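You operate a simulated robot arm through the tools that you are given. There is no shell and no other tool. Be economical: measure what you need, move in short steps, check, and stop when the job is done.

The job below is to be done with a simulated robot arm. You get a single attempt, and the scene is never put back.

Task
Turn the fridge dial to 4. Close the larder rack. Put the carton marked "oat drink" from the bar top on the spice counter and the carton marked "Dishwasher Salt" on the stand top. Open the hood flap. The order is free. Set down upright: carton.

The check looks at the end state, three seconds after you hand in, the way a careful person would. Anything else that was tipped, shoved, dropped, spilled or broken makes it a failure.

Robot
A 6-joint arm with a two-finger parallel gripper on a trunk, on a base that drives. Base frame: it is fixed to the floor where the robot stands at the start and does not move with it; the origin is under the middle of the robot, x ahead of it, y to its left, z up. Lengths are in m, angles in rad, forces in N, time in s.
Its first joint turns from -2.897 to 2.897 rad. Places, roughly: fridge dial [2.4, 0.1, 0.7]; hood flap [1.3, 0.5, 1.5]; juice carton, oat carton, salt carton [3, -1.5, 1]; larder rack [3.1, -0.2, 0.5]; spice counter [1.8, 0.6, 0.9]; stand top [-0.9, -1, 0.8]. Payload 3.43 kg.
Tool frame: the origin (TCP) lies between the finger pads and is the grasp point; the fingertips stand 0.034 m ahead of it; z points along the fingers, y is the line along which they close. Largest opening 0.128 m; finger width 0.024, thickness 0.012; the body of the gripper, 0.048 by 0.13 m, starts 0.096 m behind the TCP.
Orientation is that of the tool frame in the base frame, as a unit quaternion [x, y, z, w]. With the fingers straight down and closing along the base's y, the tool's x points along the base's -x, its y along +y and its z along -z.

Tools
- The arm moves only by the tool nudge_tool. Its argument "targets" is a list of rows, each a list of 7 numbers: the shift along the tool's x, y, z in m, then the turn, a rotation vector about the tool's x, y, z in rad, then the gripper command, from -1 (fully open) to 1 (shut), values between in proportion. In form: [[dx, dy, dz, ax, ay, az, grip], ...]. A call has 1 to 10 rows; each row is the pose to reach, as a shift and turn from the pose commanded when the call began, along the tool's axes at that moment. Each row takes 0.2 s and may step no farther than 0.05 m and 0.15 rad from the row before; otherwise, or with a gripper value out of range, the whole call is refused. Where a pose cannot be reached the arm comes as near as it can. A force on the tool above 40 N (or 10 N above the force at the start of the call, whichever is more), or a blocked arm, ends the call early, and 0.2 s more pass. The fingers move at their own pace (about 0.153 m/s each) and stop on an object; they squeeze with about 23 N. The grip force told is the motor's: it shows also when the fingers shut on nothing. Time passes only in rows, and 0.2 s behind the last, so rows that repeat a pose let the fingers close. The reply holds the time, the measured pose of the TCP, the force on the tool along the base axes, the opening and the grip force, in the units named above and with some noise, with the torque about the TCP (base axes, N m) and any sound that the robot's microphone picked up.
- Cameras (640 x 400 px; columns grow to the right, rows downward): "scene" is now at [0.1198, 0.1381, 1.2072]; the picture's right is [-0.90, -0.43, 0.00], its down [-0.21, 0.43, -0.88] and it looks along [0.38, -0.79, -0.47] (base axes); focal length 214 px, centre (320, 200). "wrist" rides on the gripper at [0.076, -0.011, -0.16] in the tool frame; the picture's right is [0.15, 0.99, 0.00], its down [-0.88, 0.13, -0.46] and it looks along [-0.45, 0.07, 0.89] (tool axes); focal length 234 px, centre (320, 200). There is no depth. A picture from a camera that has moved, and an enlarged one, comes with that camera's place and axes in the base frame and with its lens.
- snapshot(camera): a new picture of that camera. It takes no simulated time.
- drive_base(legs): drives the robot by 1 to 6 legs, each [ahead, left, turn to the left] in m, m and rad, along the robot's own axes; the way and the turn of a leg run together, so that a leg with both is an arc; at most 1.5 m and 3.142 rad a leg. The arm and the cameras ride along, it lands a little off, and it stops where it bumps. It gives what a move gives.
- head_to(pan, tilt): turns the head with the scene camera to pan (to the left, within 2.496 rad either way) and tilt (down, from -0.506 to 1.204), counted from straight ahead of the robot. It gives what a move gives.
- zoom(camera, box): a new picture of the part [left, top, right, bottom] of that camera's present view, enlarged. It takes no simulated time.
- close_job(): hands the job in; it is judged then, once.

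Work in short steps. Places have to be worked out from the pictures, the camera data and where the tool is seen: move nearer, look again, correct. Check each grasp and each placing, and mend what went wrong. You have 165 turns and 128 pictures in all, those below and enlarged ones among them. Open the gripper and draw the arm clear of the work before you hand the job in, unless the task says otherwise; then end with one line.

The tools are called after ">>>" as name(argument=value, ...) on one line, values as JSON. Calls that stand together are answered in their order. nudge_tool: Moves the arm, as the interface text tells. Its arguments: {"type":"object","properties":{"targets":{"type":"array","items":{"type":"array","items":{"type":"number"}}}},"required":["targets"]} The other tools are called the same way: drive_base (legs) drives the base; head_to (pan, tilt) turns the head that bears the scene camera; snapshot (camera) takes a picture; zoom (camera, box) takes an enlarged picture of a part of a camera's view; close_job () hands the job in.

At the start:

```text
t: 0.0
tool_pos: [0.7149, 0.1124, 0.9145]
tcp_rot: [0.0, 1.0, 0.0, -0.001]
contact_force: [0.1, 0.9, 0.0]
moment: [0.05, 0.0, -0.01]
finger_gap: 0.1282
gripper_force: 0.1
robot x, y, heading: [-0.0021, 0.002, 0.002]
head pan, tilt: [-1.124, 0.494]
```

scene: 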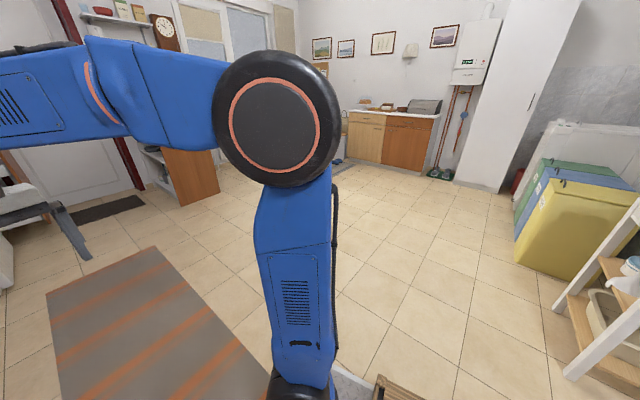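
wrist: 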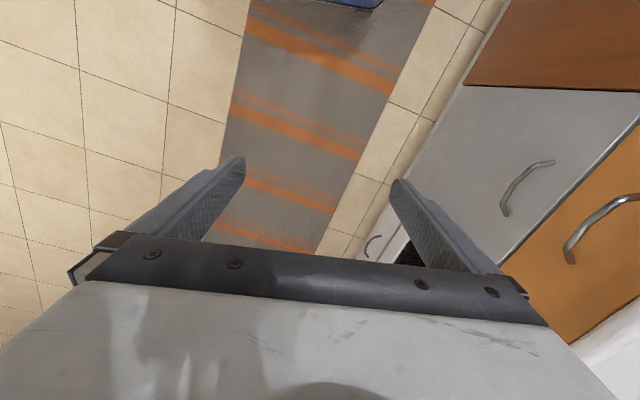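

I start by looking around: head straight ahead first.

>>> head_to(pan=0.0, tilt=0.2)

>>> snapshot(camera="scene")

```text
t: 1.4
tool_pos: [0.716, 0.113, 0.9141]
tcp_rot: [0.0, 1.0, -0.001, -0.001]
contact_force: [-0.8, 0.1, 0.2]
moment: [0.0, 0.03, -0.01]
finger_gap: 0.1279
gripper_force: 0.1
robot x, y, heading: [-0.0016, 0.0003, 0.002]
head pan, tilt: [0.0, 0.201]
```

```text
125 pictures are left
camera scene: at [0.1736, 0.2201, 1.2344], right [0.0, -1.0, 0.0], down [-0.2, 0.0, -0.98], along [0.98, 0.0, -0.2], focal length 214 px, centre (320, 200)
```

scene: 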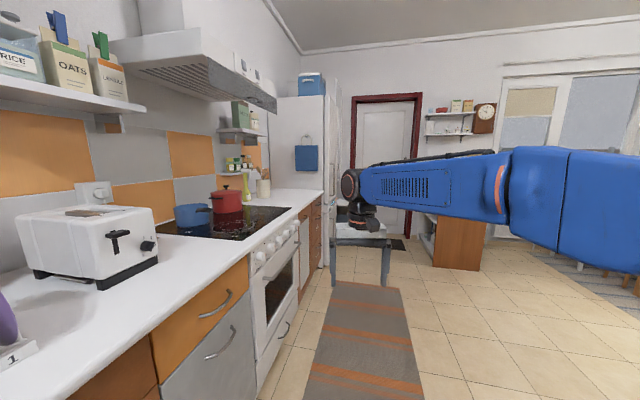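

The kitchen row is to the left, fridge beyond it. I zoom on the hood and the far area.

>>> zoom(camera="scene", box=[100, 20, 340, 170])

>>> zoom(camera="scene", box=[280, 80, 520, 300])

>>> head_to(pan=-0.6, tilt=0.3)

>>> snapshot(camera="scene")

>>> head_to(pan=-2.3, tilt=0.4)

>>> snapshot(camera="scene")

```text
2.67 times, centred on (220, 95) of scene
camera zoom: at [0.1736, 0.2201, 1.2344], right [0.0, -1.0, 0.0], down [-0.2, 0.0, -0.98], along [0.98, 0.0, -0.2], focal length 572 px, centre (587, 480)
```

zoom: 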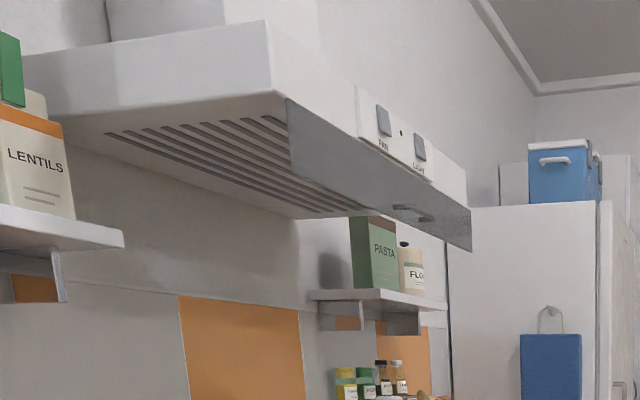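

```text
1.82 times, centred on (400, 190) of scene
camera zoom: at [0.1736, 0.2201, 1.2344], right [0.0, -1.0, 0.0], down [-0.2, 0.0, -0.98], along [0.98, 0.0, -0.2], focal length 390 px, centre (174, 218)
```

zoom: 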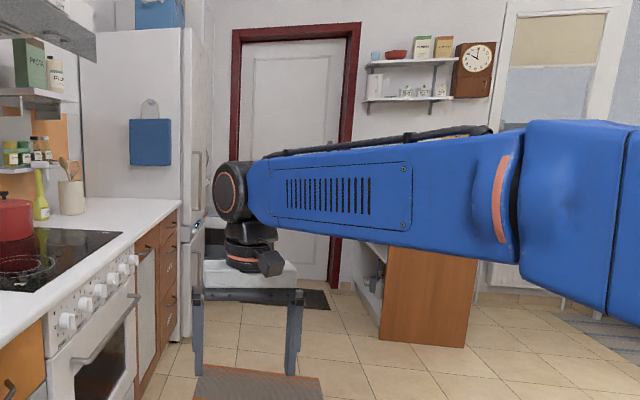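

```text
t: 2.4
tool_pos: [0.7161, 0.1134, 0.9132]
tcp_rot: [0.0, 1.0, 0.0, 0.0]
contact_force: [-0.3, 0.7, -0.1]
moment: [0.06, -0.02, -0.01]
finger_gap: 0.128
gripper_force: 0.1
robot x, y, heading: [0.0001, -0.0029, 0.004]
head pan, tilt: [-0.6, 0.3]
```

```text
122 pictures are left
camera scene: at [0.1575, 0.1675, 1.2251], right [-0.56, -0.83, 0.0], down [-0.24, 0.17, -0.96], along [0.79, -0.54, -0.3], focal length 214 px, centre (320, 200)
```

scene: 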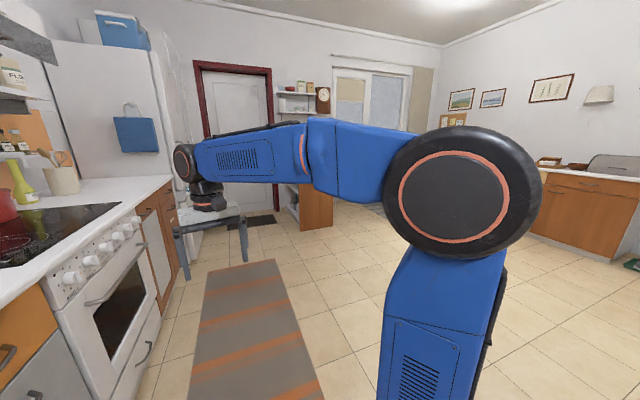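

```text
t: 4.1
tool_pos: [0.715, 0.1121, 0.9136]
tcp_rot: [0.0, 1.0, -0.001, 0.0]
contact_force: [0.2, 0.1, -1.0]
moment: [-0.02, 0.04, 0.0]
finger_gap: 0.128
gripper_force: 0.1
robot x, y, heading: [-0.0025, 0.0006, -0.004]
head pan, tilt: [-2.3, 0.4]
```

```text
121 pictures are left
camera scene: at [0.0187, 0.1511, 1.2159], right [-0.75, 0.67, 0.0], down [0.26, 0.29, -0.92], along [-0.61, -0.69, -0.39], focal length 214 px, centre (320, 200)
```

scene: 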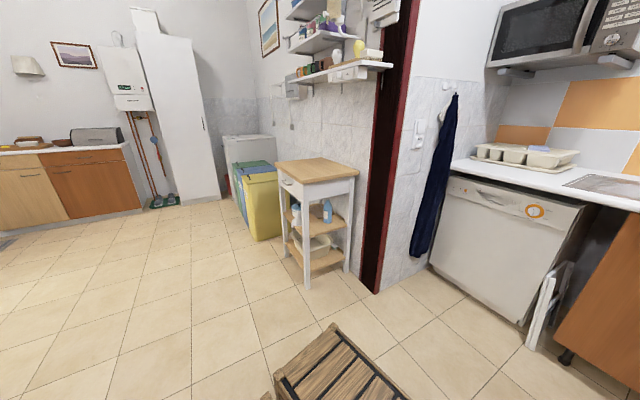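

The kitchen row is skewed by about -0.19 rad to my frame; the hood flap handle is near (1.3, 0.55, 1.5). I drive to face along the row, about 0.65 m from the flap.

>>> drive_base(legs=[[1.1, -0.12, -0.19]])

>>> head_to(pan=0.9, tilt=-0.2)

>>> snapshot(camera="scene")

>>> head_to(pan=0.0, tilt=0.3)

>>> snapshot(camera="scene")

```text
t: 9.7
tool_pos: [1.8014, -0.265, 0.9143]
tcp_rot: [0.101, 0.995, -0.001, 0.0]
contact_force: [0.7, 0.0, -0.5]
moment: [0.02, -0.02, 0.03]
finger_gap: 0.1279
gripper_force: 0.1
robot x, y, heading: [1.0795, -0.2322, -0.198]
head pan, tilt: [-2.3, 0.4]
```

```text
t: 12.5
tool_pos: [1.8004, -0.2656, 0.9141]
tcp_rot: [0.102, 0.995, 0.0, 0.0]
contact_force: [0.8, -0.3, 0.3]
moment: [-0.02, -0.01, -0.03]
finger_gap: 0.1282
gripper_force: 0.1
robot x, y, heading: [1.0789, -0.2331, -0.204]
head pan, tilt: [0.901, -0.201]
```

```text
120 pictures are left
camera scene: at [1.2656, 0.0221, 1.2703], right [0.64, -0.77, 0.0], down [0.15, 0.13, -0.98], along [0.75, 0.63, 0.2], focal length 214 px, centre (320, 200)
```

scene: 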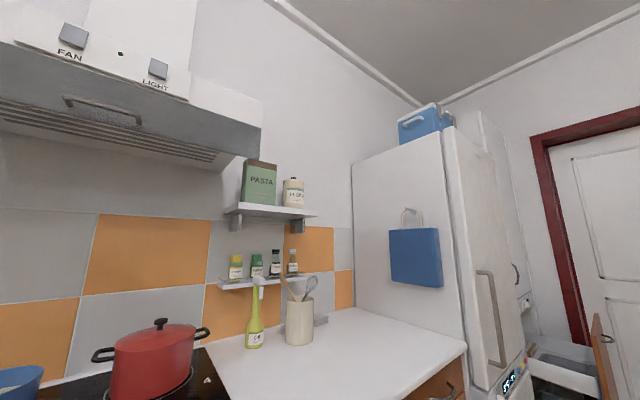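

```text
t: 13.7
tool_pos: [1.8017, -0.2657, 0.9144]
tcp_rot: [0.101, 0.995, 0.0, 0.0]
contact_force: [-0.1, 0.7, -0.9]
moment: [0.04, 0.01, 0.0]
finger_gap: 0.128
gripper_force: 0.1
robot x, y, heading: [1.0736, -0.2301, -0.203]
head pan, tilt: [0.0, 0.3]
```

```text
119 pictures are left
camera scene: at [1.2933, -0.0501, 1.2252], right [-0.2, -0.98, 0.0], down [-0.29, 0.06, -0.96], along [0.94, -0.19, -0.3], focal length 214 px, centre (320, 200)
```

scene: 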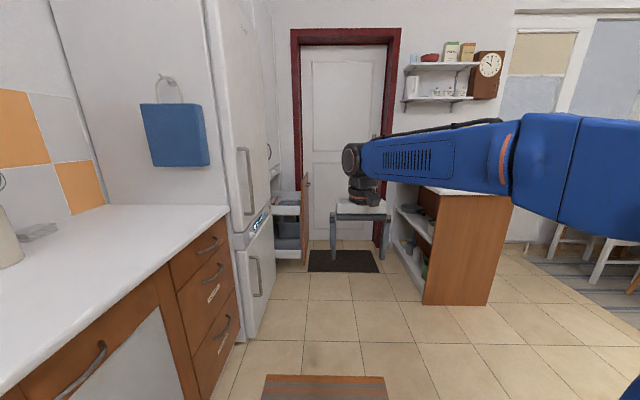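

What I took for a stool is my own gripper; the floor is clear. The larder drawer and the dial display are visible past the fridge. Now a closer look at the hood.

>>> head_to(pan=1.5, tilt=-0.3)

>>> snapshot(camera="scene")

```text
t: 15.3
tool_pos: [1.8019, -0.265, 0.9145]
tcp_rot: [0.101, 0.995, 0.0, 0.001]
contact_force: [-0.8, 0.4, 0.3]
moment: [0.02, 0.04, 0.01]
finger_gap: 0.1277
gripper_force: 0.0
robot x, y, heading: [1.0789, -0.2318, -0.201]
head pan, tilt: [1.499, -0.3]
```

```text
118 pictures are left
camera scene: at [1.2232, 0.0443, 1.2784], right [0.96, -0.27, 0.0], down [0.08, 0.28, -0.96], along [0.26, 0.92, 0.3], focal length 214 px, centre (320, 200)
```

scene: 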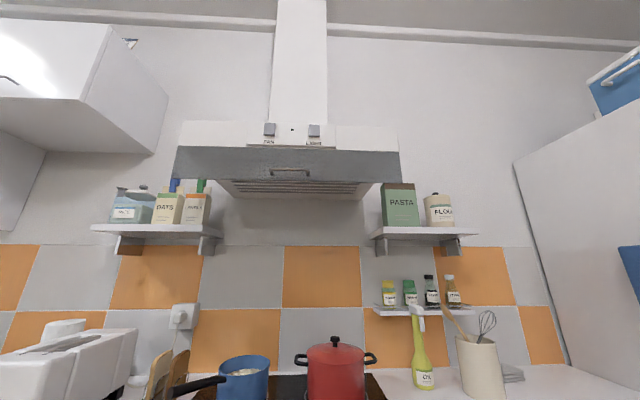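

Handle triangulates to about (1.286, 0.540, 1.505). Zooming to see handle geometry.

>>> zoom(camera="scene", box=[230, 110, 358, 190])

```text
5.00 times, centred on (294, 150) of scene
camera zoom: at [1.2232, 0.0443, 1.2784], right [0.96, -0.27, 0.0], down [0.08, 0.28, -0.96], along [0.26, 0.92, 0.3], focal length 1072 px, centre (450, 450)
```

zoom: 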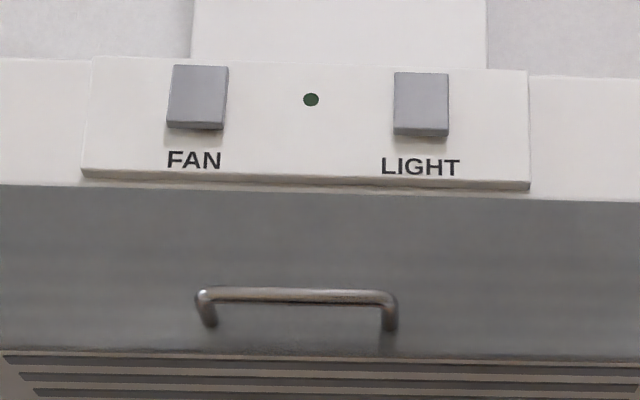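

Bar handle at ≈(1.28, 0.51, 1.503), hinge likely at top. I raise and retract the tool first, before turning the base towards the hood.

>>> nudge_tool(targets=[[0.02, 0, -0.04, 0, 0, 0, -1], [0.04, 0, -0.08, 0, 0, 0, -1], [0.06, 0, -0.12, 0, 0, 0, -1], [0.08, 0, -0.16, 0, 0, 0, -1], [0.1, 0, -0.2, 0, 0, 0, -1], [0.12, 0, -0.24, 0, 0, 0, -1], [0.14, 0, -0.28, 0, 0, 0, -1], [0.16, 0, -0.32, 0, 0, 0, -1], [0.18, 0, -0.36, 0, 0, 0, -1], [0.2, 0, -0.4, 0, 0, 0, -1]])

>>> drive_base(legs=[[0.05, 0, 0.7], [0, 0, 0.85]])

>>> head_to(pan=0.0, tilt=-0.2)

>>> snapshot(camera="scene")

```text
t: 17.5
tool_pos: [1.6413, -0.2224, 1.1681]
tcp_rot: [0.102, 0.995, 0.001, 0.003]
contact_force: [0.9, 0.2, 0.0]
moment: [-0.03, 0.02, 0.03]
finger_gap: 0.128
gripper_force: 0.1
out of reach, approached as far as the arm can: row 7, 8, 9, 10
robot x, y, heading: [1.0771, -0.2338, -0.199]
head pan, tilt: [1.499, -0.3]
```

```text
t: 22.0
tool_pos: [1.1232, 0.3395, 1.1674]
tcp_rot: [-0.629, 0.778, 0.003, 0.001]
contact_force: [0.2, 1.1, -0.2]
moment: [-0.03, -0.04, -0.01]
finger_gap: 0.1277
gripper_force: 0.1
robot x, y, heading: [1.1284, -0.2231, 1.361]
head pan, tilt: [1.499, -0.3]
```

```text
t: 23.6
tool_pos: [1.1224, 0.3405, 1.1671]
tcp_rot: [-0.629, 0.778, 0.003, 0.0]
contact_force: [-0.3, 0.6, 0.5]
moment: [-0.02, -0.02, 0.0]
finger_gap: 0.1279
gripper_force: 0.0
robot x, y, heading: [1.1244, -0.2258, 1.359]
head pan, tilt: [0.0, -0.201]
```

```text
116 pictures are left
camera scene: at [0.9466, -0.0173, 1.2703], right [0.98, -0.21, 0.0], down [0.04, 0.19, -0.98], along [0.21, 0.96, 0.2], focal length 214 px, centre (320, 200)
```

scene: 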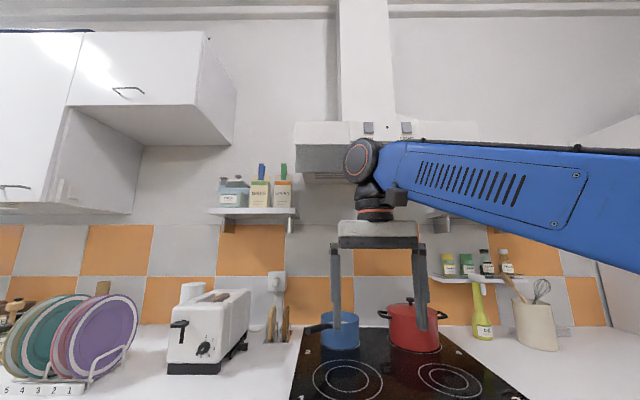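

Turned to heading 1.36. Now I tilt the tool to horizontal (pointing to the hood).

>>> nudge_tool(targets=[[0, 0, 0, 0, -0.15, 0, -1], [0, 0, 0, 0, -0.3, 0, -1], [0, 0, 0, 0, -0.45, 0, -1], [0, 0, 0, 0, -0.6, 0, -1], [0, 0, 0, 0, -0.75, 0, -1], [0, 0, 0, 0, -0.9, 0, -1], [0, 0, 0, 0, -1.05, 0, -1], [0, 0, 0, 0, -1.2, 0, -1], [0, 0, 0, 0, -1.35, 0, -1], [0, 0, 0, 0, -1.5, 0, -1]])

```text
t: 25.8
tool_pos: [1.1225, 0.34, 1.1674]
tcp_rot: [-0.457, 0.568, 0.431, 0.531]
contact_force: [-0.4, -0.1, -0.6]
moment: [-0.01, 0.01, 0.03]
finger_gap: 0.1279
gripper_force: 0.0
robot x, y, heading: [1.1311, -0.2223, 1.358]
head pan, tilt: [0.0, -0.201]
```

Tool is horizontal. Now roll 90° so the fingers close vertically, partly narrowing the opening.

>>> nudge_tool(targets=[[0, 0, 0, 0, 0, 0.15, -0.5], [0, 0, 0, 0, 0, 0.3, -0.2], [0, 0, 0, 0, 0, 0.45, -0.2], [0, 0, 0, 0, 0, 0.6, -0.2], [0, 0, 0, 0, 0, 0.75, -0.2], [0, 0, 0, 0, 0, 0.9, -0.2], [0, 0, 0, 0, 0, 1.05, -0.2], [0, 0, 0, 0, 0, 1.2, -0.2], [0, 0, 0, 0, 0, 1.35, -0.2], [0, 0, 0, 0, 0, 1.5, -0.2]])

```text
t: 28.0
tool_pos: [1.1234, 0.3402, 1.1672]
tcp_rot: [0.054, 0.728, 0.677, 0.094]
contact_force: [-1.3, 0.8, -0.2]
moment: [-0.03, 0.04, -0.03]
finger_gap: 0.0769
gripper_force: 0.0
robot x, y, heading: [1.125, -0.2209, 1.354]
head pan, tilt: [0.0, -0.201]
```

Orientation is close; I correct the small remaining tilt/roll and rise to in front of the handle with ~0.1 m standoff.

>>> nudge_tool(targets=[[-0.018, 0.042, 0.006, -0.008, 0, 0.008, -0.2], [-0.035, 0.084, 0.012, -0.016, 0, 0.016, -0.2], [-0.053, 0.125, 0.018, -0.025, 0, 0.024, -0.2], [-0.071, 0.167, 0.024, -0.033, 0, 0.032, -0.2], [-0.088, 0.209, 0.03, -0.041, 0, 0.04, -0.2], [-0.106, 0.25, 0.036, -0.05, 0, 0.048, -0.2], [-0.123, 0.292, 0.042, -0.058, 0, 0.056, -0.2], [-0.141, 0.334, 0.05, -0.066, 0, 0.064, -0.2]])

>>> snapshot(camera="wrist")

>>> snapshot(camera="scene")

```text
t: 29.8
tool_pos: [1.2536, 0.3848, 1.5075]
tcp_rot: [0.073, 0.703, 0.703, 0.075]
contact_force: [-0.2, -0.5, 1.0]
moment: [0.0, -0.02, 0.05]
finger_gap: 0.0769
gripper_force: 0.1
robot x, y, heading: [1.1294, -0.2225, 1.361]
head pan, tilt: [0.0, -0.201]
```

```text
115 pictures are left
camera wrist: at [1.1472, 0.2443, 1.4951], right [-0.15, 0.03, 0.99], down [0.77, -0.63, 0.13], along [0.63, 0.78, 0.07], focal length 234 px, centre (320, 200)
```

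wrist: 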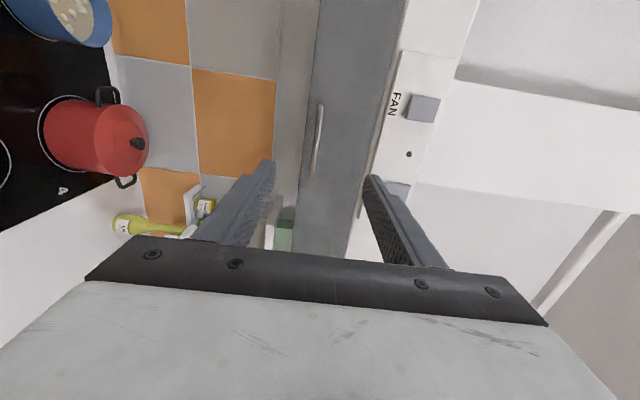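

```text
114 pictures are left
camera scene: at [0.9469, -0.0174, 1.2704], right [0.98, -0.21, 0.0], down [0.04, 0.19, -0.98], along [0.21, 0.96, 0.2], focal length 214 px, centre (320, 200)
```

scene: 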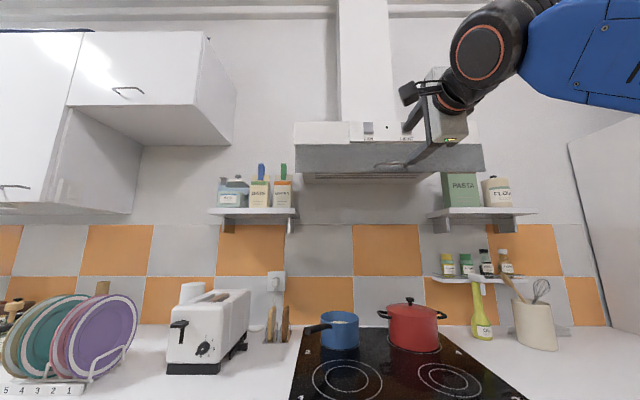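

Both cameras agree on the bar at about (1.275, 0.512, 1.503). I advance 0.09 and check.

>>> nudge_tool(targets=[[0, -0.004, 0.03, 0, 0, 0, -0.2], [0, -0.004, 0.06, 0, 0, 0, -0.2], [0, -0.004, 0.08, 0, 0, 0, -0.2], [0, -0.004, 0.09, 0, 0, 0, -0.2]])

>>> snapshot(camera="wrist")

>>> zoom(camera="scene", box=[340, 80, 500, 200])

```text
t: 30.8
tool_pos: [1.2731, 0.4742, 1.5026]
tcp_rot: [0.072, 0.703, 0.703, 0.075]
contact_force: [0.1, -1.1, -0.8]
moment: [0.01, -0.04, 0.01]
finger_gap: 0.0767
gripper_force: 0.0
robot x, y, heading: [1.1254, -0.2229, 1.357]
head pan, tilt: [0.0, -0.201]
```

```text
113 pictures are left
camera wrist: at [1.1661, 0.3324, 1.4905], right [-0.15, 0.03, 0.99], down [0.77, -0.63, 0.13], along [0.63, 0.78, 0.07], focal length 234 px, centre (320, 200)
```

wrist: 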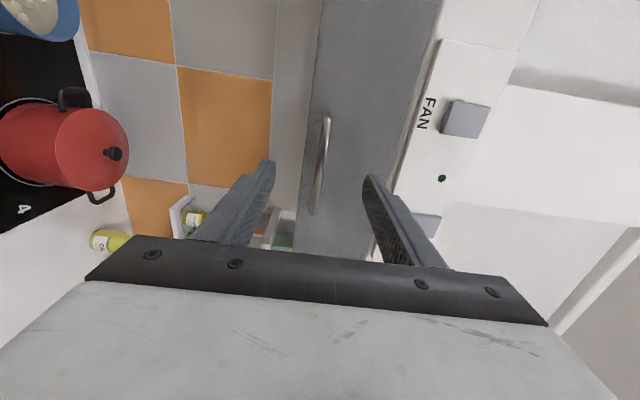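

```text
3.33 times, centred on (420, 140) of scene
camera zoom: at [0.9467, -0.0174, 1.2703], right [0.98, -0.21, 0.0], down [0.04, 0.19, -0.98], along [0.21, 0.96, 0.2], focal length 715 px, centre (-13, 400)
```

zoom: 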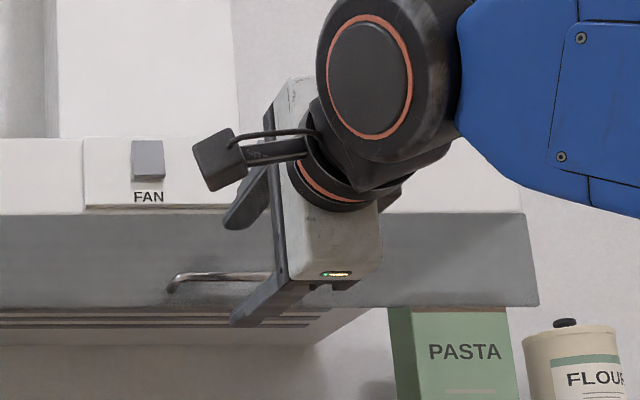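

Refined bar at (1.272, 0.5155, 1.501). I advance 0.028 and close on the bar.

>>> nudge_tool(targets=[[0, 0, 0.014, 0, 0, 0, -0.2], [0, 0, 0.028, 0, 0, 0, -0.2], [0, 0, 0.028, 0, 0, 0, 1], [0, 0, 0.028, 0, 0, 0, 1], [0, 0, 0.028, 0, 0, 0, 1]])

>>> snapshot(camera="wrist")

```text
t: 32.0
tool_pos: [1.2798, 0.5011, 1.5024]
tcp_rot: [0.073, 0.703, 0.704, 0.075]
contact_force: [-0.6, -5.2, -9.5]
moment: [-0.07, 0.17, 0.16]
finger_gap: 0.0086
gripper_force: 42.9
robot x, y, heading: [1.1268, -0.2235, 1.358]
head pan, tilt: [0.0, -0.201]
```

```text
111 pictures are left
camera wrist: at [1.1721, 0.3597, 1.49], right [-0.15, 0.03, 0.99], down [0.77, -0.63, 0.13], along [0.63, 0.78, 0.07], focal length 234 px, centre (320, 200)
```

wrist: 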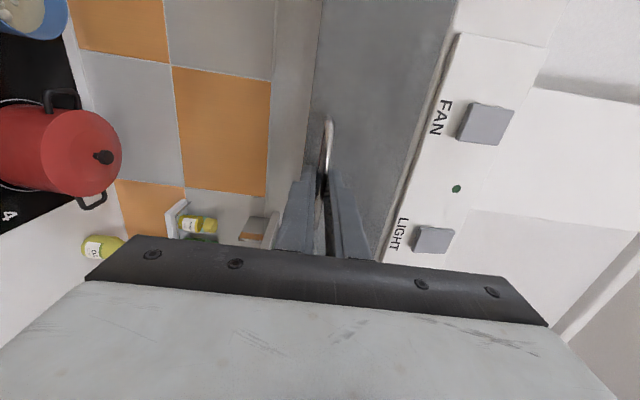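

The bar is gripped (gap 8.6 mm). I pull along the first part of an arc about a top hinge and watch forces.

>>> nudge_tool(targets=[[0, 0.003, -0.008, 0, 0, 0, 1], [0, 0.0076, -0.0154, 0, 0, 0, 1], [0, 0.012, -0.022, 0, 0, 0, 1], [0, 0.018, -0.029, 0, 0, 0, 1]])

>>> snapshot(camera="wrist")

>>> zoom(camera="scene", box=[280, 80, 500, 220])

```text
t: 33.0
tool_pos: [1.2731, 0.4735, 1.5209]
tcp_rot: [0.073, 0.702, 0.704, 0.075]
contact_force: [-1.7, 1.5, 0.9]
moment: [0.05, 0.21, 0.29]
finger_gap: 0.0089
gripper_force: 42.3
robot x, y, heading: [1.1241, -0.2221, 1.361]
head pan, tilt: [0.0, -0.201]
```

```text
110 pictures are left
camera wrist: at [1.1658, 0.3312, 1.5089], right [-0.15, 0.03, 0.99], down [0.77, -0.63, 0.13], along [0.63, 0.78, 0.07], focal length 234 px, centre (320, 200)
```

wrist: 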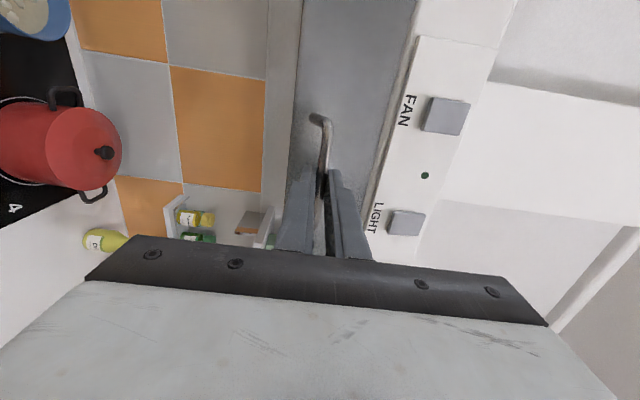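

```text
2.86 times, centred on (390, 150) of scene
camera zoom: at [0.9466, -0.0171, 1.2703], right [0.98, -0.21, 0.0], down [0.04, 0.19, -0.98], along [0.21, 0.96, 0.2], focal length 613 px, centre (120, 343)
```

zoom: 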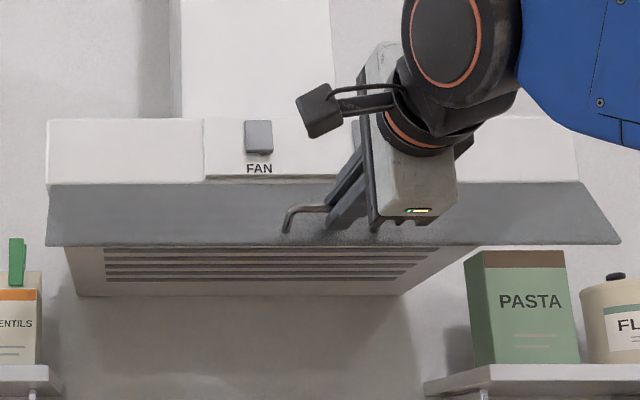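

The flap swings freely about the top hinge. I continue the arc.

>>> nudge_tool(targets=[[0, 0.006, -0.006, 0, 0, 0, 1], [0, 0.013, -0.011, 0, 0, 0, 1], [0, 0.02, -0.016, 0, 0, 0, 1], [0, 0.028, -0.0194, 0, 0, 0, 1], [0, 0.036, -0.0225, 0, 0, 0, 1], [0, 0.044, -0.0246, 0, 0, 0, 1], [0, 0.052, -0.026, 0, 0, 0, 1], [0, 0.061, -0.0265, 0, 0, 0, 1]])

>>> snapshot(camera="wrist")

>>> zoom(camera="scene", box=[280, 80, 500, 220])

```text
t: 34.8
tool_pos: [1.2682, 0.4465, 1.5807]
tcp_rot: [0.072, 0.706, 0.701, 0.075]
contact_force: [0.0, -9.6, -29.9]
moment: [-0.52, 0.38, 0.79]
finger_gap: 0.0089
gripper_force: 42.8
robot x, y, heading: [1.1262, -0.2237, 1.364]
head pan, tilt: [0.0, -0.201]
```

```text
108 pictures are left
camera wrist: at [1.16, 0.3061, 1.5686], right [-0.15, 0.04, 0.99], down [0.77, -0.63, 0.14], along [0.63, 0.78, 0.06], focal length 234 px, centre (320, 200)
```

wrist: 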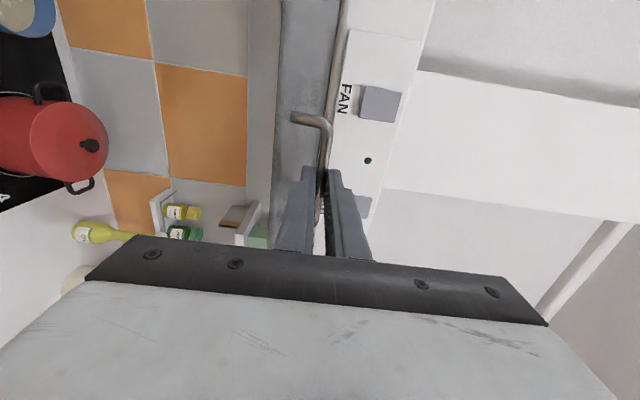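

```text
2.86 times, centred on (390, 150) of scene
camera zoom: at [0.9468, -0.0172, 1.2703], right [0.98, -0.21, 0.0], down [0.04, 0.19, -0.98], along [0.21, 0.96, 0.2], focal length 613 px, centre (120, 343)
```

zoom: 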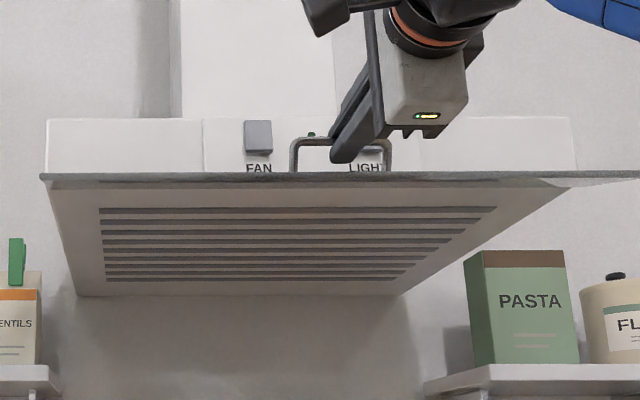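

The flap is nearly up; a 30 N downward reaction suggests its end stop. I probe a hair further to tell whether it is the limit.

>>> nudge_tool(targets=[[0, 0.004, 0.001, 0, 0, 0, 1], [0, 0.008, 0.002, 0, 0, 0, 1]])

```text
t: 35.0
tool_pos: [1.267, 0.4472, 1.5796]
tcp_rot: [0.072, 0.706, 0.701, 0.075]
contact_force: [1.6, -4.1, -8.5]
moment: [-0.15, 0.3, -0.08]
finger_gap: 0.0086
gripper_force: 42.7
robot x, y, heading: [1.131, -0.223, 1.355]
head pan, tilt: [0.0, -0.201]
stopped in row 1: the force on the tool passed its limit (the readings are from after the stop); the commanded pose is now the measured one
```

It is at its end stop. I release slightly and withdraw straight out, then look whether it stays open.

>>> nudge_tool(targets=[[0, 0, 0, 0, 0, 0, 0.7], [0, 0, 0, 0, 0, 0, 0.7], [0, 0, -0.03, 0, 0, 0, 0.7], [0, 0, -0.06, 0, 0, 0, 0.7], [0, 0, -0.1, 0, 0, 0, 0.7], [0, 0, -0.14, 0, 0, 0, 0.7]])

>>> snapshot(camera="scene")

```text
t: 36.6
tool_pos: [1.2676, 0.3094, 1.5802]
tcp_rot: [0.111, 0.7, 0.696, 0.112]
contact_force: [-0.3, 0.0, 0.2]
moment: [-0.03, 0.03, 0.01]
finger_gap: 0.019
gripper_force: 0.0
robot x, y, heading: [1.1265, -0.2201, 1.359]
head pan, tilt: [0.0, -0.201]
stopped in row 6: the arm was blocked; the commanded pose is now the measured one
```

```text
106 pictures are left
camera scene: at [0.9467, -0.0174, 1.2703], right [0.98, -0.21, 0.0], down [0.04, 0.19, -0.98], along [0.21, 0.96, 0.2], focal length 214 px, centre (320, 200)
```

scene: 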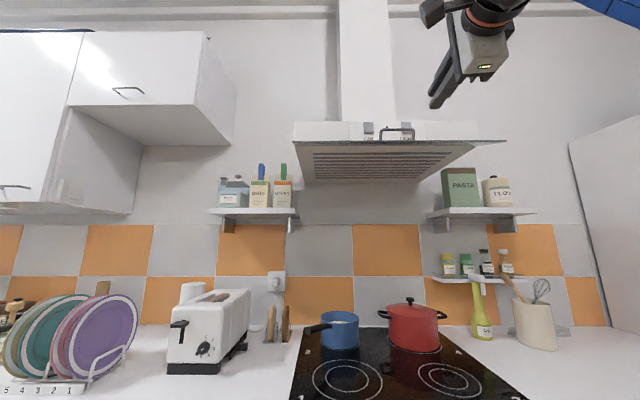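

Flap stays open. Now I look toward the fridge/bar side to plan the drive.

>>> head_to(pan=-1.5, tilt=0.4)

>>> snapshot(camera="scene")

```text
t: 38.2
tool_pos: [1.2684, 0.3103, 1.5807]
tcp_rot: [0.11, 0.701, 0.696, 0.112]
contact_force: [-1.0, 0.1, 0.0]
moment: [0.0, 0.0, 0.0]
finger_gap: 0.0193
gripper_force: 0.1
robot x, y, heading: [1.1238, -0.2236, 1.361]
head pan, tilt: [-1.499, 0.4]
```

```text
105 pictures are left
camera scene: at [1.0209, -0.1118, 1.2159], right [-0.14, -0.99, 0.0], down [-0.39, 0.05, -0.92], along [0.91, -0.13, -0.39], focal length 214 px, centre (320, 200)
```

scene: 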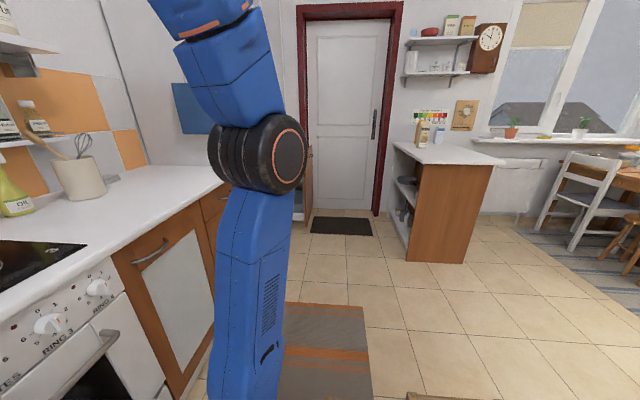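

Something slatted appears near my base in several views; I look down behind to learn whether it's part of the robot.

>>> head_to(pan=-2.2, tilt=1.0)

>>> snapshot(camera="scene")

```text
t: 39.3
tool_pos: [1.2678, 0.3101, 1.5807]
tcp_rot: [0.111, 0.701, 0.696, 0.112]
contact_force: [0.6, 0.0, 0.0]
moment: [0.0, 0.03, 0.02]
finger_gap: 0.0192
gripper_force: 0.1
robot x, y, heading: [1.1273, -0.2239, 1.359]
head pan, tilt: [-2.201, 1.0]
```

```text
104 pictures are left
camera scene: at [0.9756, -0.1508, 1.1657], right [-0.75, -0.67, 0.0], down [-0.56, 0.63, -0.54], along [0.36, -0.4, -0.84], focal length 214 px, centre (320, 200)
```

scene: 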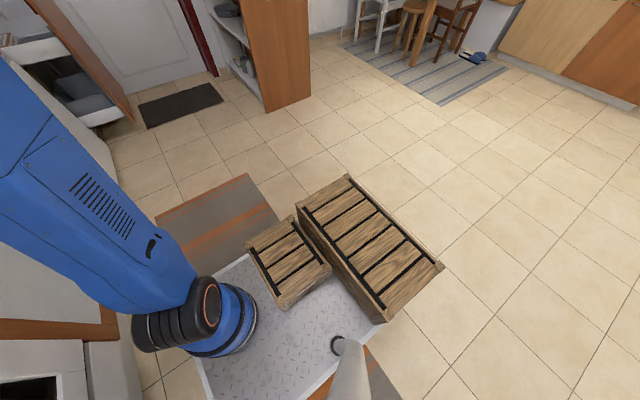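

It's my own deck with crates (footprint ~0.9×0.6 m), so in the corridor I'll keep heading along the row. Turn back to -0.2 and drive ahead 0.7 for a look at the dial and larder.

>>> drive_base(legs=[[0, 0, -1.56], [0.6, 0.0, 0]])

>>> head_to(pan=0.45, tilt=0.45)

>>> snapshot(camera="scene")

```text
t: 46.5
tool_pos: [2.2572, -0.467, 1.5807]
tcp_rot: [0.569, 0.425, 0.419, 0.566]
contact_force: [0.0, -0.3, -0.8]
moment: [-0.03, -0.01, 0.05]
finger_gap: 0.0192
gripper_force: 0.1
robot x, y, heading: [1.7201, -0.3386, -0.183]
head pan, tilt: [-2.201, 1.0]
```

```text
t: 48.9
tool_pos: [2.2562, -0.4667, 1.5813]
tcp_rot: [0.569, 0.424, 0.419, 0.566]
contact_force: [-0.7, -0.3, -0.5]
moment: [-0.02, 0.01, 0.02]
finger_gap: 0.0194
gripper_force: 0.1
robot x, y, heading: [1.7224, -0.3404, -0.186]
head pan, tilt: [0.45, 0.45]
```

```text
103 pictures are left
camera scene: at [1.9293, -0.1135, 1.2112], right [0.26, -0.97, 0.0], down [-0.42, -0.11, -0.9], along [0.87, 0.23, -0.44], focal length 214 px, centre (320, 200)
```

scene: 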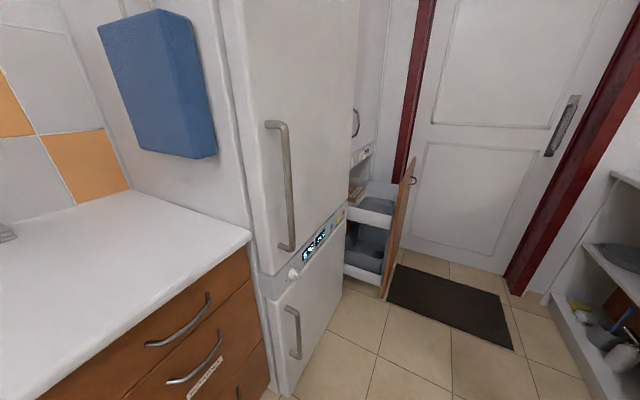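

Clear view. Zooming on the dial panel and the larder.

>>> zoom(camera="scene", box=[256, 185, 368, 305])

>>> zoom(camera="scene", box=[320, 130, 440, 310])

```text
3.33 times, centred on (312, 245) of scene
camera zoom: at [1.9293, -0.1135, 1.2112], right [0.26, -0.97, 0.0], down [-0.42, -0.11, -0.9], along [0.87, 0.23, -0.44], focal length 715 px, centre (347, 50)
```

zoom: 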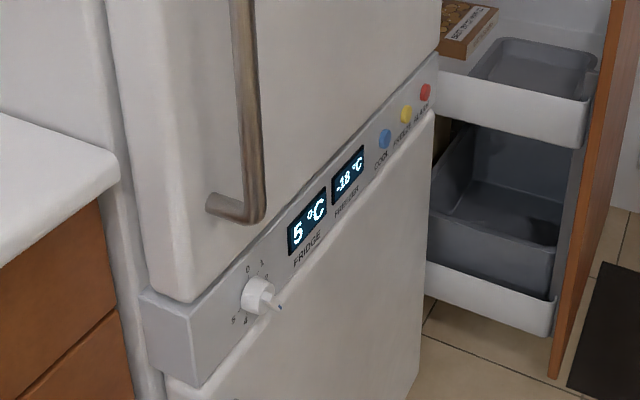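

```text
2.22 times, centred on (380, 220) of scene
camera zoom: at [1.9293, -0.1135, 1.2112], right [0.26, -0.97, 0.0], down [-0.42, -0.11, -0.9], along [0.87, 0.23, -0.44], focal length 477 px, centre (187, 156)
```

zoom: 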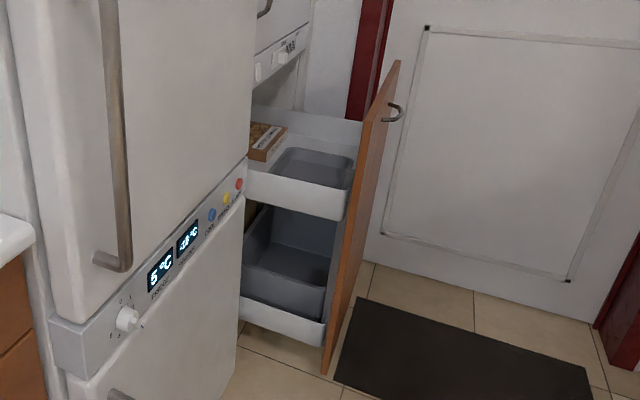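

>>> zoom(camera="scene", box=[285, 255, 317, 285])

```text
13.33 times, centred on (301, 270) of scene
camera zoom: at [1.9293, -0.1135, 1.2112], right [0.26, -0.97, 0.0], down [-0.42, -0.11, -0.9], along [0.87, 0.23, -0.44], focal length 2860 px, centre (573, -733)
```

zoom: 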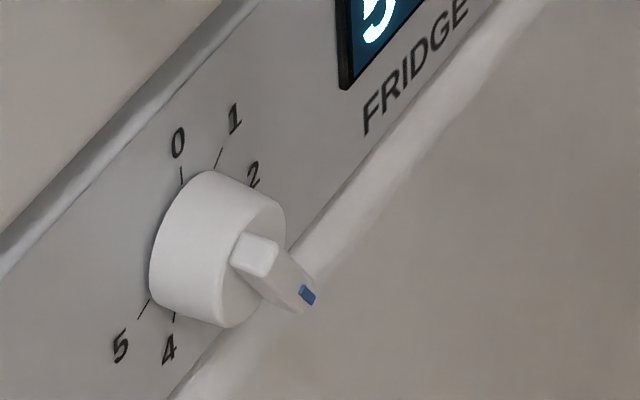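

Dial marks run clockwise from 0 at top in ~50° steps; the pointer is now at about 3 (150°), so I need +50° clockwise. To avoid swinging the arm through my camera mast I'll face the fridge: move, turn left 90°.

>>> drive_base(legs=[[0.2, -0.25, 0], [0, 0, 1.55]])

```text
t: 54.8
tool_pos: [2.0074, -0.09, 1.5815]
tcp_rot: [0.109, 0.702, 0.696, 0.109]
contact_force: [0.5, 0.5, -0.4]
moment: [-0.03, 0.0, -0.04]
finger_gap: 0.0191
gripper_force: 0.1
robot x, y, heading: [1.8672, -0.623, 1.366]
head pan, tilt: [0.45, 0.45]
```

Now lower the tool (y axis is up) toward z≈1.1 while correcting yaw.

>>> nudge_tool(targets=[[0, -0.049, 0, 0, 0.015, 0, 0.5], [0, -0.098, 0, 0, 0.03, 0, 0.2], [0, -0.147, 0, 0, 0.045, 0, 0], [0, -0.196, 0, 0, 0.06, 0, 0], [0, -0.245, 0, 0, 0.075, 0, 0], [0, -0.294, 0, 0, 0.09, 0, 0], [0, -0.343, 0, 0, 0.1, 0, 0], [0, -0.392, 0, 0, 0.11, 0, 0], [0, -0.441, 0, 0, 0.11, 0, 0], [0, -0.49, 0, 0, 0.11, 0, 0]])

>>> nudge_tool(targets=[[0, -0.049, 0, 0, 0, 0, 0], [0, -0.098, 0, 0, 0, 0, 0], [0, -0.147, 0, 0, 0, 0, 0], [0, -0.196, 0, 0, 0, 0, 0], [0, -0.245, 0, 0, 0, 0, 0], [0, -0.294, 0, 0, 0, 0, 0], [0, -0.343, 0, 0, 0, 0, 0], [0, -0.385, 0, 0, 0, 0, 0]])

```text
t: 57.0
tool_pos: [2.0079, -0.0931, 1.0909]
tcp_rot: [0.07, 0.706, 0.701, 0.071]
contact_force: [0.3, 0.5, -0.4]
moment: [-0.02, -0.01, 0.0]
finger_gap: 0.0638
gripper_force: 0.0
robot x, y, heading: [1.8686, -0.6205, 1.369]
head pan, tilt: [0.45, 0.45]
```

```text
t: 58.8
tool_pos: [2.0408, -0.1034, 0.9955]
tcp_rot: [0.069, 0.707, 0.7, 0.07]
contact_force: [0.5, 0.2, -0.1]
moment: [-0.02, -0.03, 0.04]
finger_gap: 0.0639
gripper_force: 0.1
out of reach, approached as far as the arm can: row 1, 2, 3, 4, 5, 6, 7, 8
robot x, y, heading: [1.8709, -0.6198, 1.369]
head pan, tilt: [0.45, 0.45]
```

Close-in low reach is limited; I extend outward 0.12 while lowering.

>>> nudge_tool(targets=[[0, 0, 0.04, 0, 0, 0, 0], [0, 0, 0.08, 0, 0, 0, 0], [0, 0, 0.12, 0, 0, 0, 0], [0, -0.04, 0.12, 0, 0, 0, 0], [0, -0.08, 0.12, 0, 0, 0, 0], [0, -0.12, 0.12, 0, 0, 0, 0], [0, -0.16, 0.12, 0, 0, 0, 0], [0, -0.2, 0.12, 0, 0, 0, 0], [0, -0.24, 0.12, 0, 0, 0, 0], [0, -0.28, 0.12, 0, 0, 0, 0]])

>>> head_to(pan=-0.5, tilt=0.45)

>>> snapshot(camera="scene")

```text
t: 61.0
tool_pos: [2.0851, 0.1567, 0.8743]
tcp_rot: [0.071, 0.707, 0.7, 0.071]
contact_force: [0.4, 0.1, 0.5]
moment: [-0.04, 0.01, 0.03]
finger_gap: 0.0644
gripper_force: 0.2
out of reach, approached as far as the arm can: row 1, 2, 4, 5, 6, 7, 8, 9, 10
robot x, y, heading: [1.8689, -0.624, 1.368]
head pan, tilt: [0.45, 0.45]
```

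```text
t: 62.2
tool_pos: [2.0847, 0.1566, 0.8725]
tcp_rot: [0.07, 0.707, 0.7, 0.07]
contact_force: [0.4, -0.7, -0.4]
moment: [-0.03, 0.05, 0.03]
finger_gap: 0.064
gripper_force: 0.1
robot x, y, heading: [1.8705, -0.6237, 1.366]
head pan, tilt: [-0.499, 0.45]
```

```text
99 pictures are left
camera scene: at [1.7307, -0.4309, 1.2112], right [0.76, -0.65, 0.0], down [-0.28, -0.33, -0.9], along [0.58, 0.69, -0.44], focal length 214 px, centre (320, 200)
```

scene: 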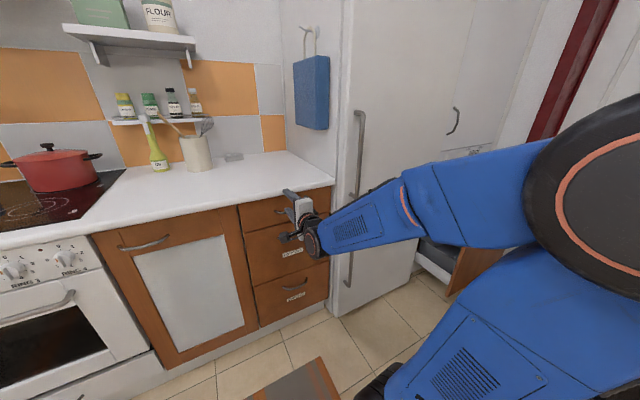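

Low horizontal poses need more extension. I back off 0.15 and strafe right 0.2 in front of the fridge, then test lowering while extended.

>>> drive_base(legs=[[-0.15, 0, 0], [0, -0.19, 0]])

>>> nudge_tool(targets=[[0, -0.03, 0.02, 0, 0, 0, 0], [0, -0.06, 0.04, 0, 0, 0, 0], [0, -0.09, 0.05, 0, 0, 0, 0], [0, -0.12, 0.06, 0, 0, 0, 0], [0, -0.15, 0.06, 0, 0, 0, 0], [0, -0.175, 0.06, 0, 0, 0, 0]])

>>> snapshot(camera="scene")

```text
t: 64.8
tool_pos: [2.2416, -0.0296, 0.8717]
tcp_rot: [0.07, 0.707, 0.7, 0.071]
contact_force: [-1.3, -0.1, 0.3]
moment: [0.0, 0.0, 0.02]
finger_gap: 0.0641
gripper_force: 0.0
robot x, y, heading: [2.0246, -0.8133, 1.369]
head pan, tilt: [-0.499, 0.45]
```

```text
t: 66.2
tool_pos: [2.2598, 0.0645, 0.7082]
tcp_rot: [0.07, 0.707, 0.7, 0.071]
contact_force: [0.2, -0.4, 0.4]
moment: [-0.01, -0.01, 0.01]
finger_gap: 0.0642
gripper_force: 0.0
out of reach, approached as far as the arm can: row 1, 2, 3, 4, 5, 6
robot x, y, heading: [2.026, -0.8096, 1.366]
head pan, tilt: [-0.499, 0.45]
```

```text
98 pictures are left
camera scene: at [1.8866, -0.6173, 1.2112], right [0.76, -0.65, 0.0], down [-0.28, -0.33, -0.9], along [0.58, 0.69, -0.44], focal length 214 px, centre (320, 200)
```

scene: 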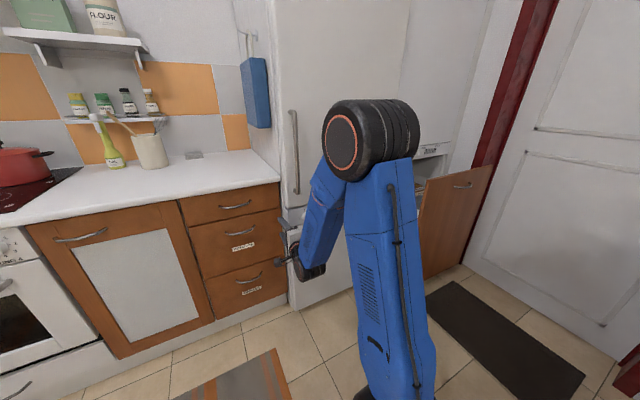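

The tool is now horizontal at z≈0.708. Check with the wrist camera.

>>> snapshot(camera="wrist")

>>> zoom(camera="scene", box=[250, 190, 350, 290])

```text
97 pictures are left
camera wrist: at [2.1534, -0.0787, 0.6977], right [-0.14, 0.04, 0.99], down [0.77, -0.62, 0.14], along [0.62, 0.78, 0.06], focal length 234 px, centre (320, 200)
```

wrist: 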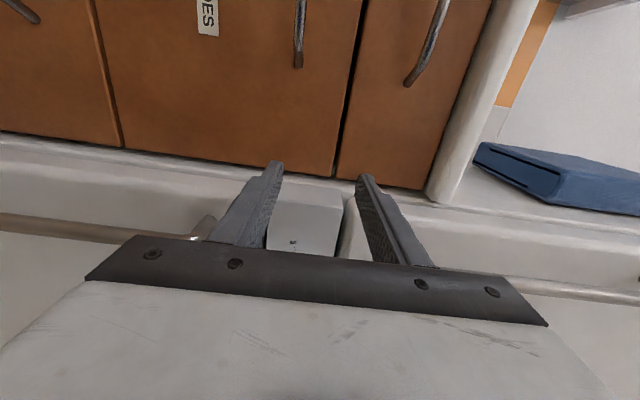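

```text
4.00 times, centred on (300, 240) of scene
camera zoom: at [1.8866, -0.6173, 1.2112], right [0.76, -0.65, 0.0], down [-0.28, -0.33, -0.9], along [0.58, 0.69, -0.44], focal length 858 px, centre (400, 40)
```

zoom: 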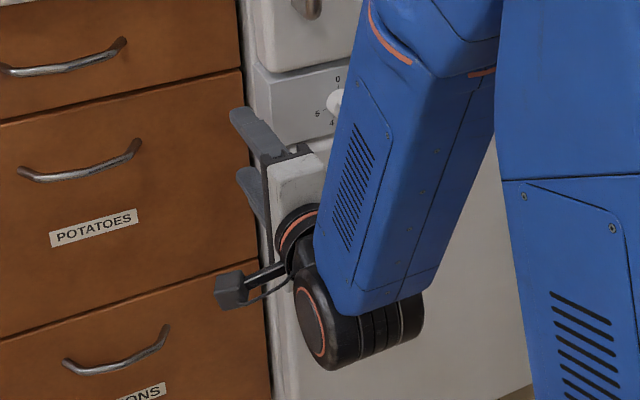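

The gripper is at the left end of the panel; the knob sits ~0.13 m to the right. I retract slightly, shift right, and roll +60° so the pads lie along the pointer.

>>> nudge_tool(targets=[[0, 0, -0.03, 0, 0, 0, 0], [-0.03, 0, -0.05, 0, 0, 0.13, 0], [-0.06, 0, -0.06, 0, 0, 0.26, 0], [-0.09, 0, -0.06, 0, 0, 0.4, 0], [-0.12, 0, -0.06, 0, 0, 0.53, 0], [-0.13, 0, -0.06, 0, 0, 0.66, 0], [-0.13, 0, -0.06, 0, 0, 0.79, 0], [-0.13, 0, -0.06, 0, 0, 0.92, 0], [-0.13, 0, -0.06, 0, 0, 1.047, 0]])

>>> snapshot(camera="wrist")

```text
t: 68.2
tool_pos: [2.393, 0.0102, 0.7225]
tcp_rot: [0.414, 0.577, 0.641, -0.29]
contact_force: [0.6, -0.2, 0.3]
moment: [-0.01, -0.03, -0.05]
finger_gap: 0.064
gripper_force: 0.0
out of reach, approached as far as the arm can: row 1, 2, 3, 4, 5, 6, 7, 8, 9
robot x, y, heading: [2.0287, -0.8127, 1.369]
head pan, tilt: [-0.499, 0.45]
```

```text
95 pictures are left
camera wrist: at [2.3151, -0.1368, 0.783], right [0.77, -0.15, 0.62], down [0.45, -0.56, -0.69], along [0.45, 0.81, -0.37], focal length 234 px, centre (320, 200)
```

wrist: 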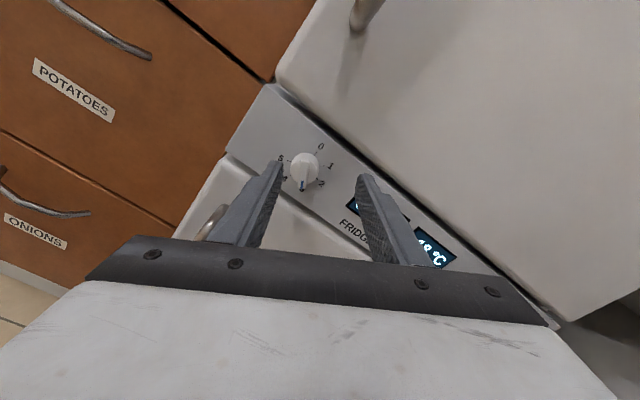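

Knob axis refines to about (2.401, 0.090, 0.699). I centre on it and advance 0.03, then check.

>>> nudge_tool(targets=[[-0.008, -0.009, 0.015, 0, 0, 0, 0], [-0.0163, -0.0187, 0.03, 0, 0, 0, 0]])

>>> snapshot(camera="wrist")

```text
t: 68.8
tool_pos: [2.3901, 0.0415, 0.6989]
tcp_rot: [0.414, 0.577, 0.642, -0.289]
contact_force: [0.0, 0.0, 0.2]
moment: [0.02, 0.01, 0.02]
finger_gap: 0.0643
gripper_force: 0.1
robot x, y, heading: [2.0278, -0.8086, 1.367]
head pan, tilt: [-0.499, 0.45]
```

```text
94 pictures are left
camera wrist: at [2.3123, -0.1058, 0.7591], right [0.77, -0.15, 0.62], down [0.45, -0.56, -0.69], along [0.45, 0.81, -0.36], focal length 234 px, centre (320, 200)
```

wrist: 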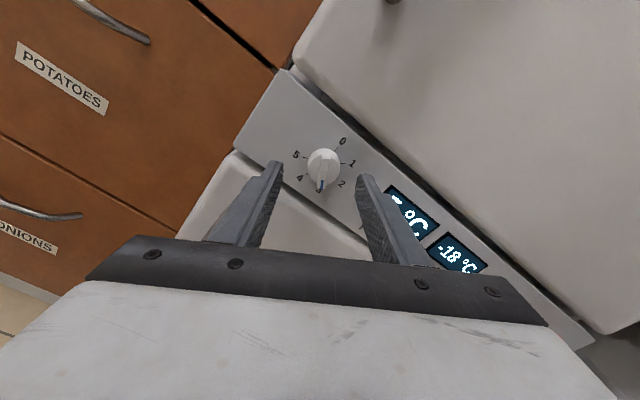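

Well centred and aligned. Advance 0.032 and grip the knob.

>>> nudge_tool(targets=[[0.003, 0.002, 0.016, 0, 0, 0, 0], [0.003, 0.002, 0.032, 0, 0, 0, 0], [0.003, 0.002, 0.032, 0, 0, 0, 1], [0.003, 0.002, 0.032, 0, 0, 0, 1], [0.003, 0.002, 0.032, 0, 0, 0, 1]])

>>> snapshot(camera="wrist")

```text
t: 70.0
tool_pos: [2.3989, 0.0717, 0.7018]
tcp_rot: [0.414, 0.576, 0.643, -0.289]
contact_force: [21.3, 3.5, 11.0]
moment: [0.21, -0.11, -0.94]
finger_gap: 0.0323
gripper_force: 44.4
robot x, y, heading: [2.0229, -0.8109, 1.367]
head pan, tilt: [-0.499, 0.45]
```

```text
93 pictures are left
camera wrist: at [2.3204, -0.0745, 0.7628], right [0.77, -0.15, 0.62], down [0.45, -0.56, -0.69], along [0.46, 0.81, -0.36], focal length 234 px, centre (320, 200)
```

wrist: 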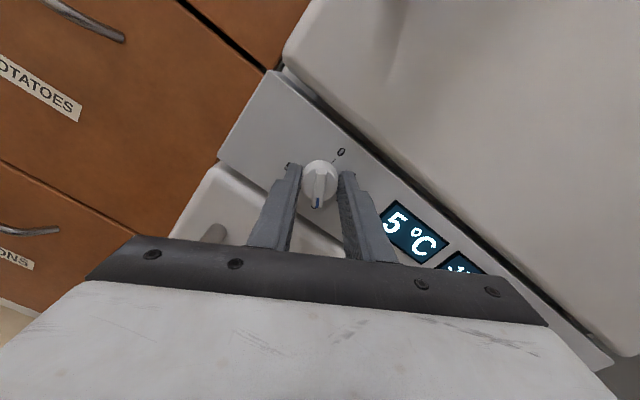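

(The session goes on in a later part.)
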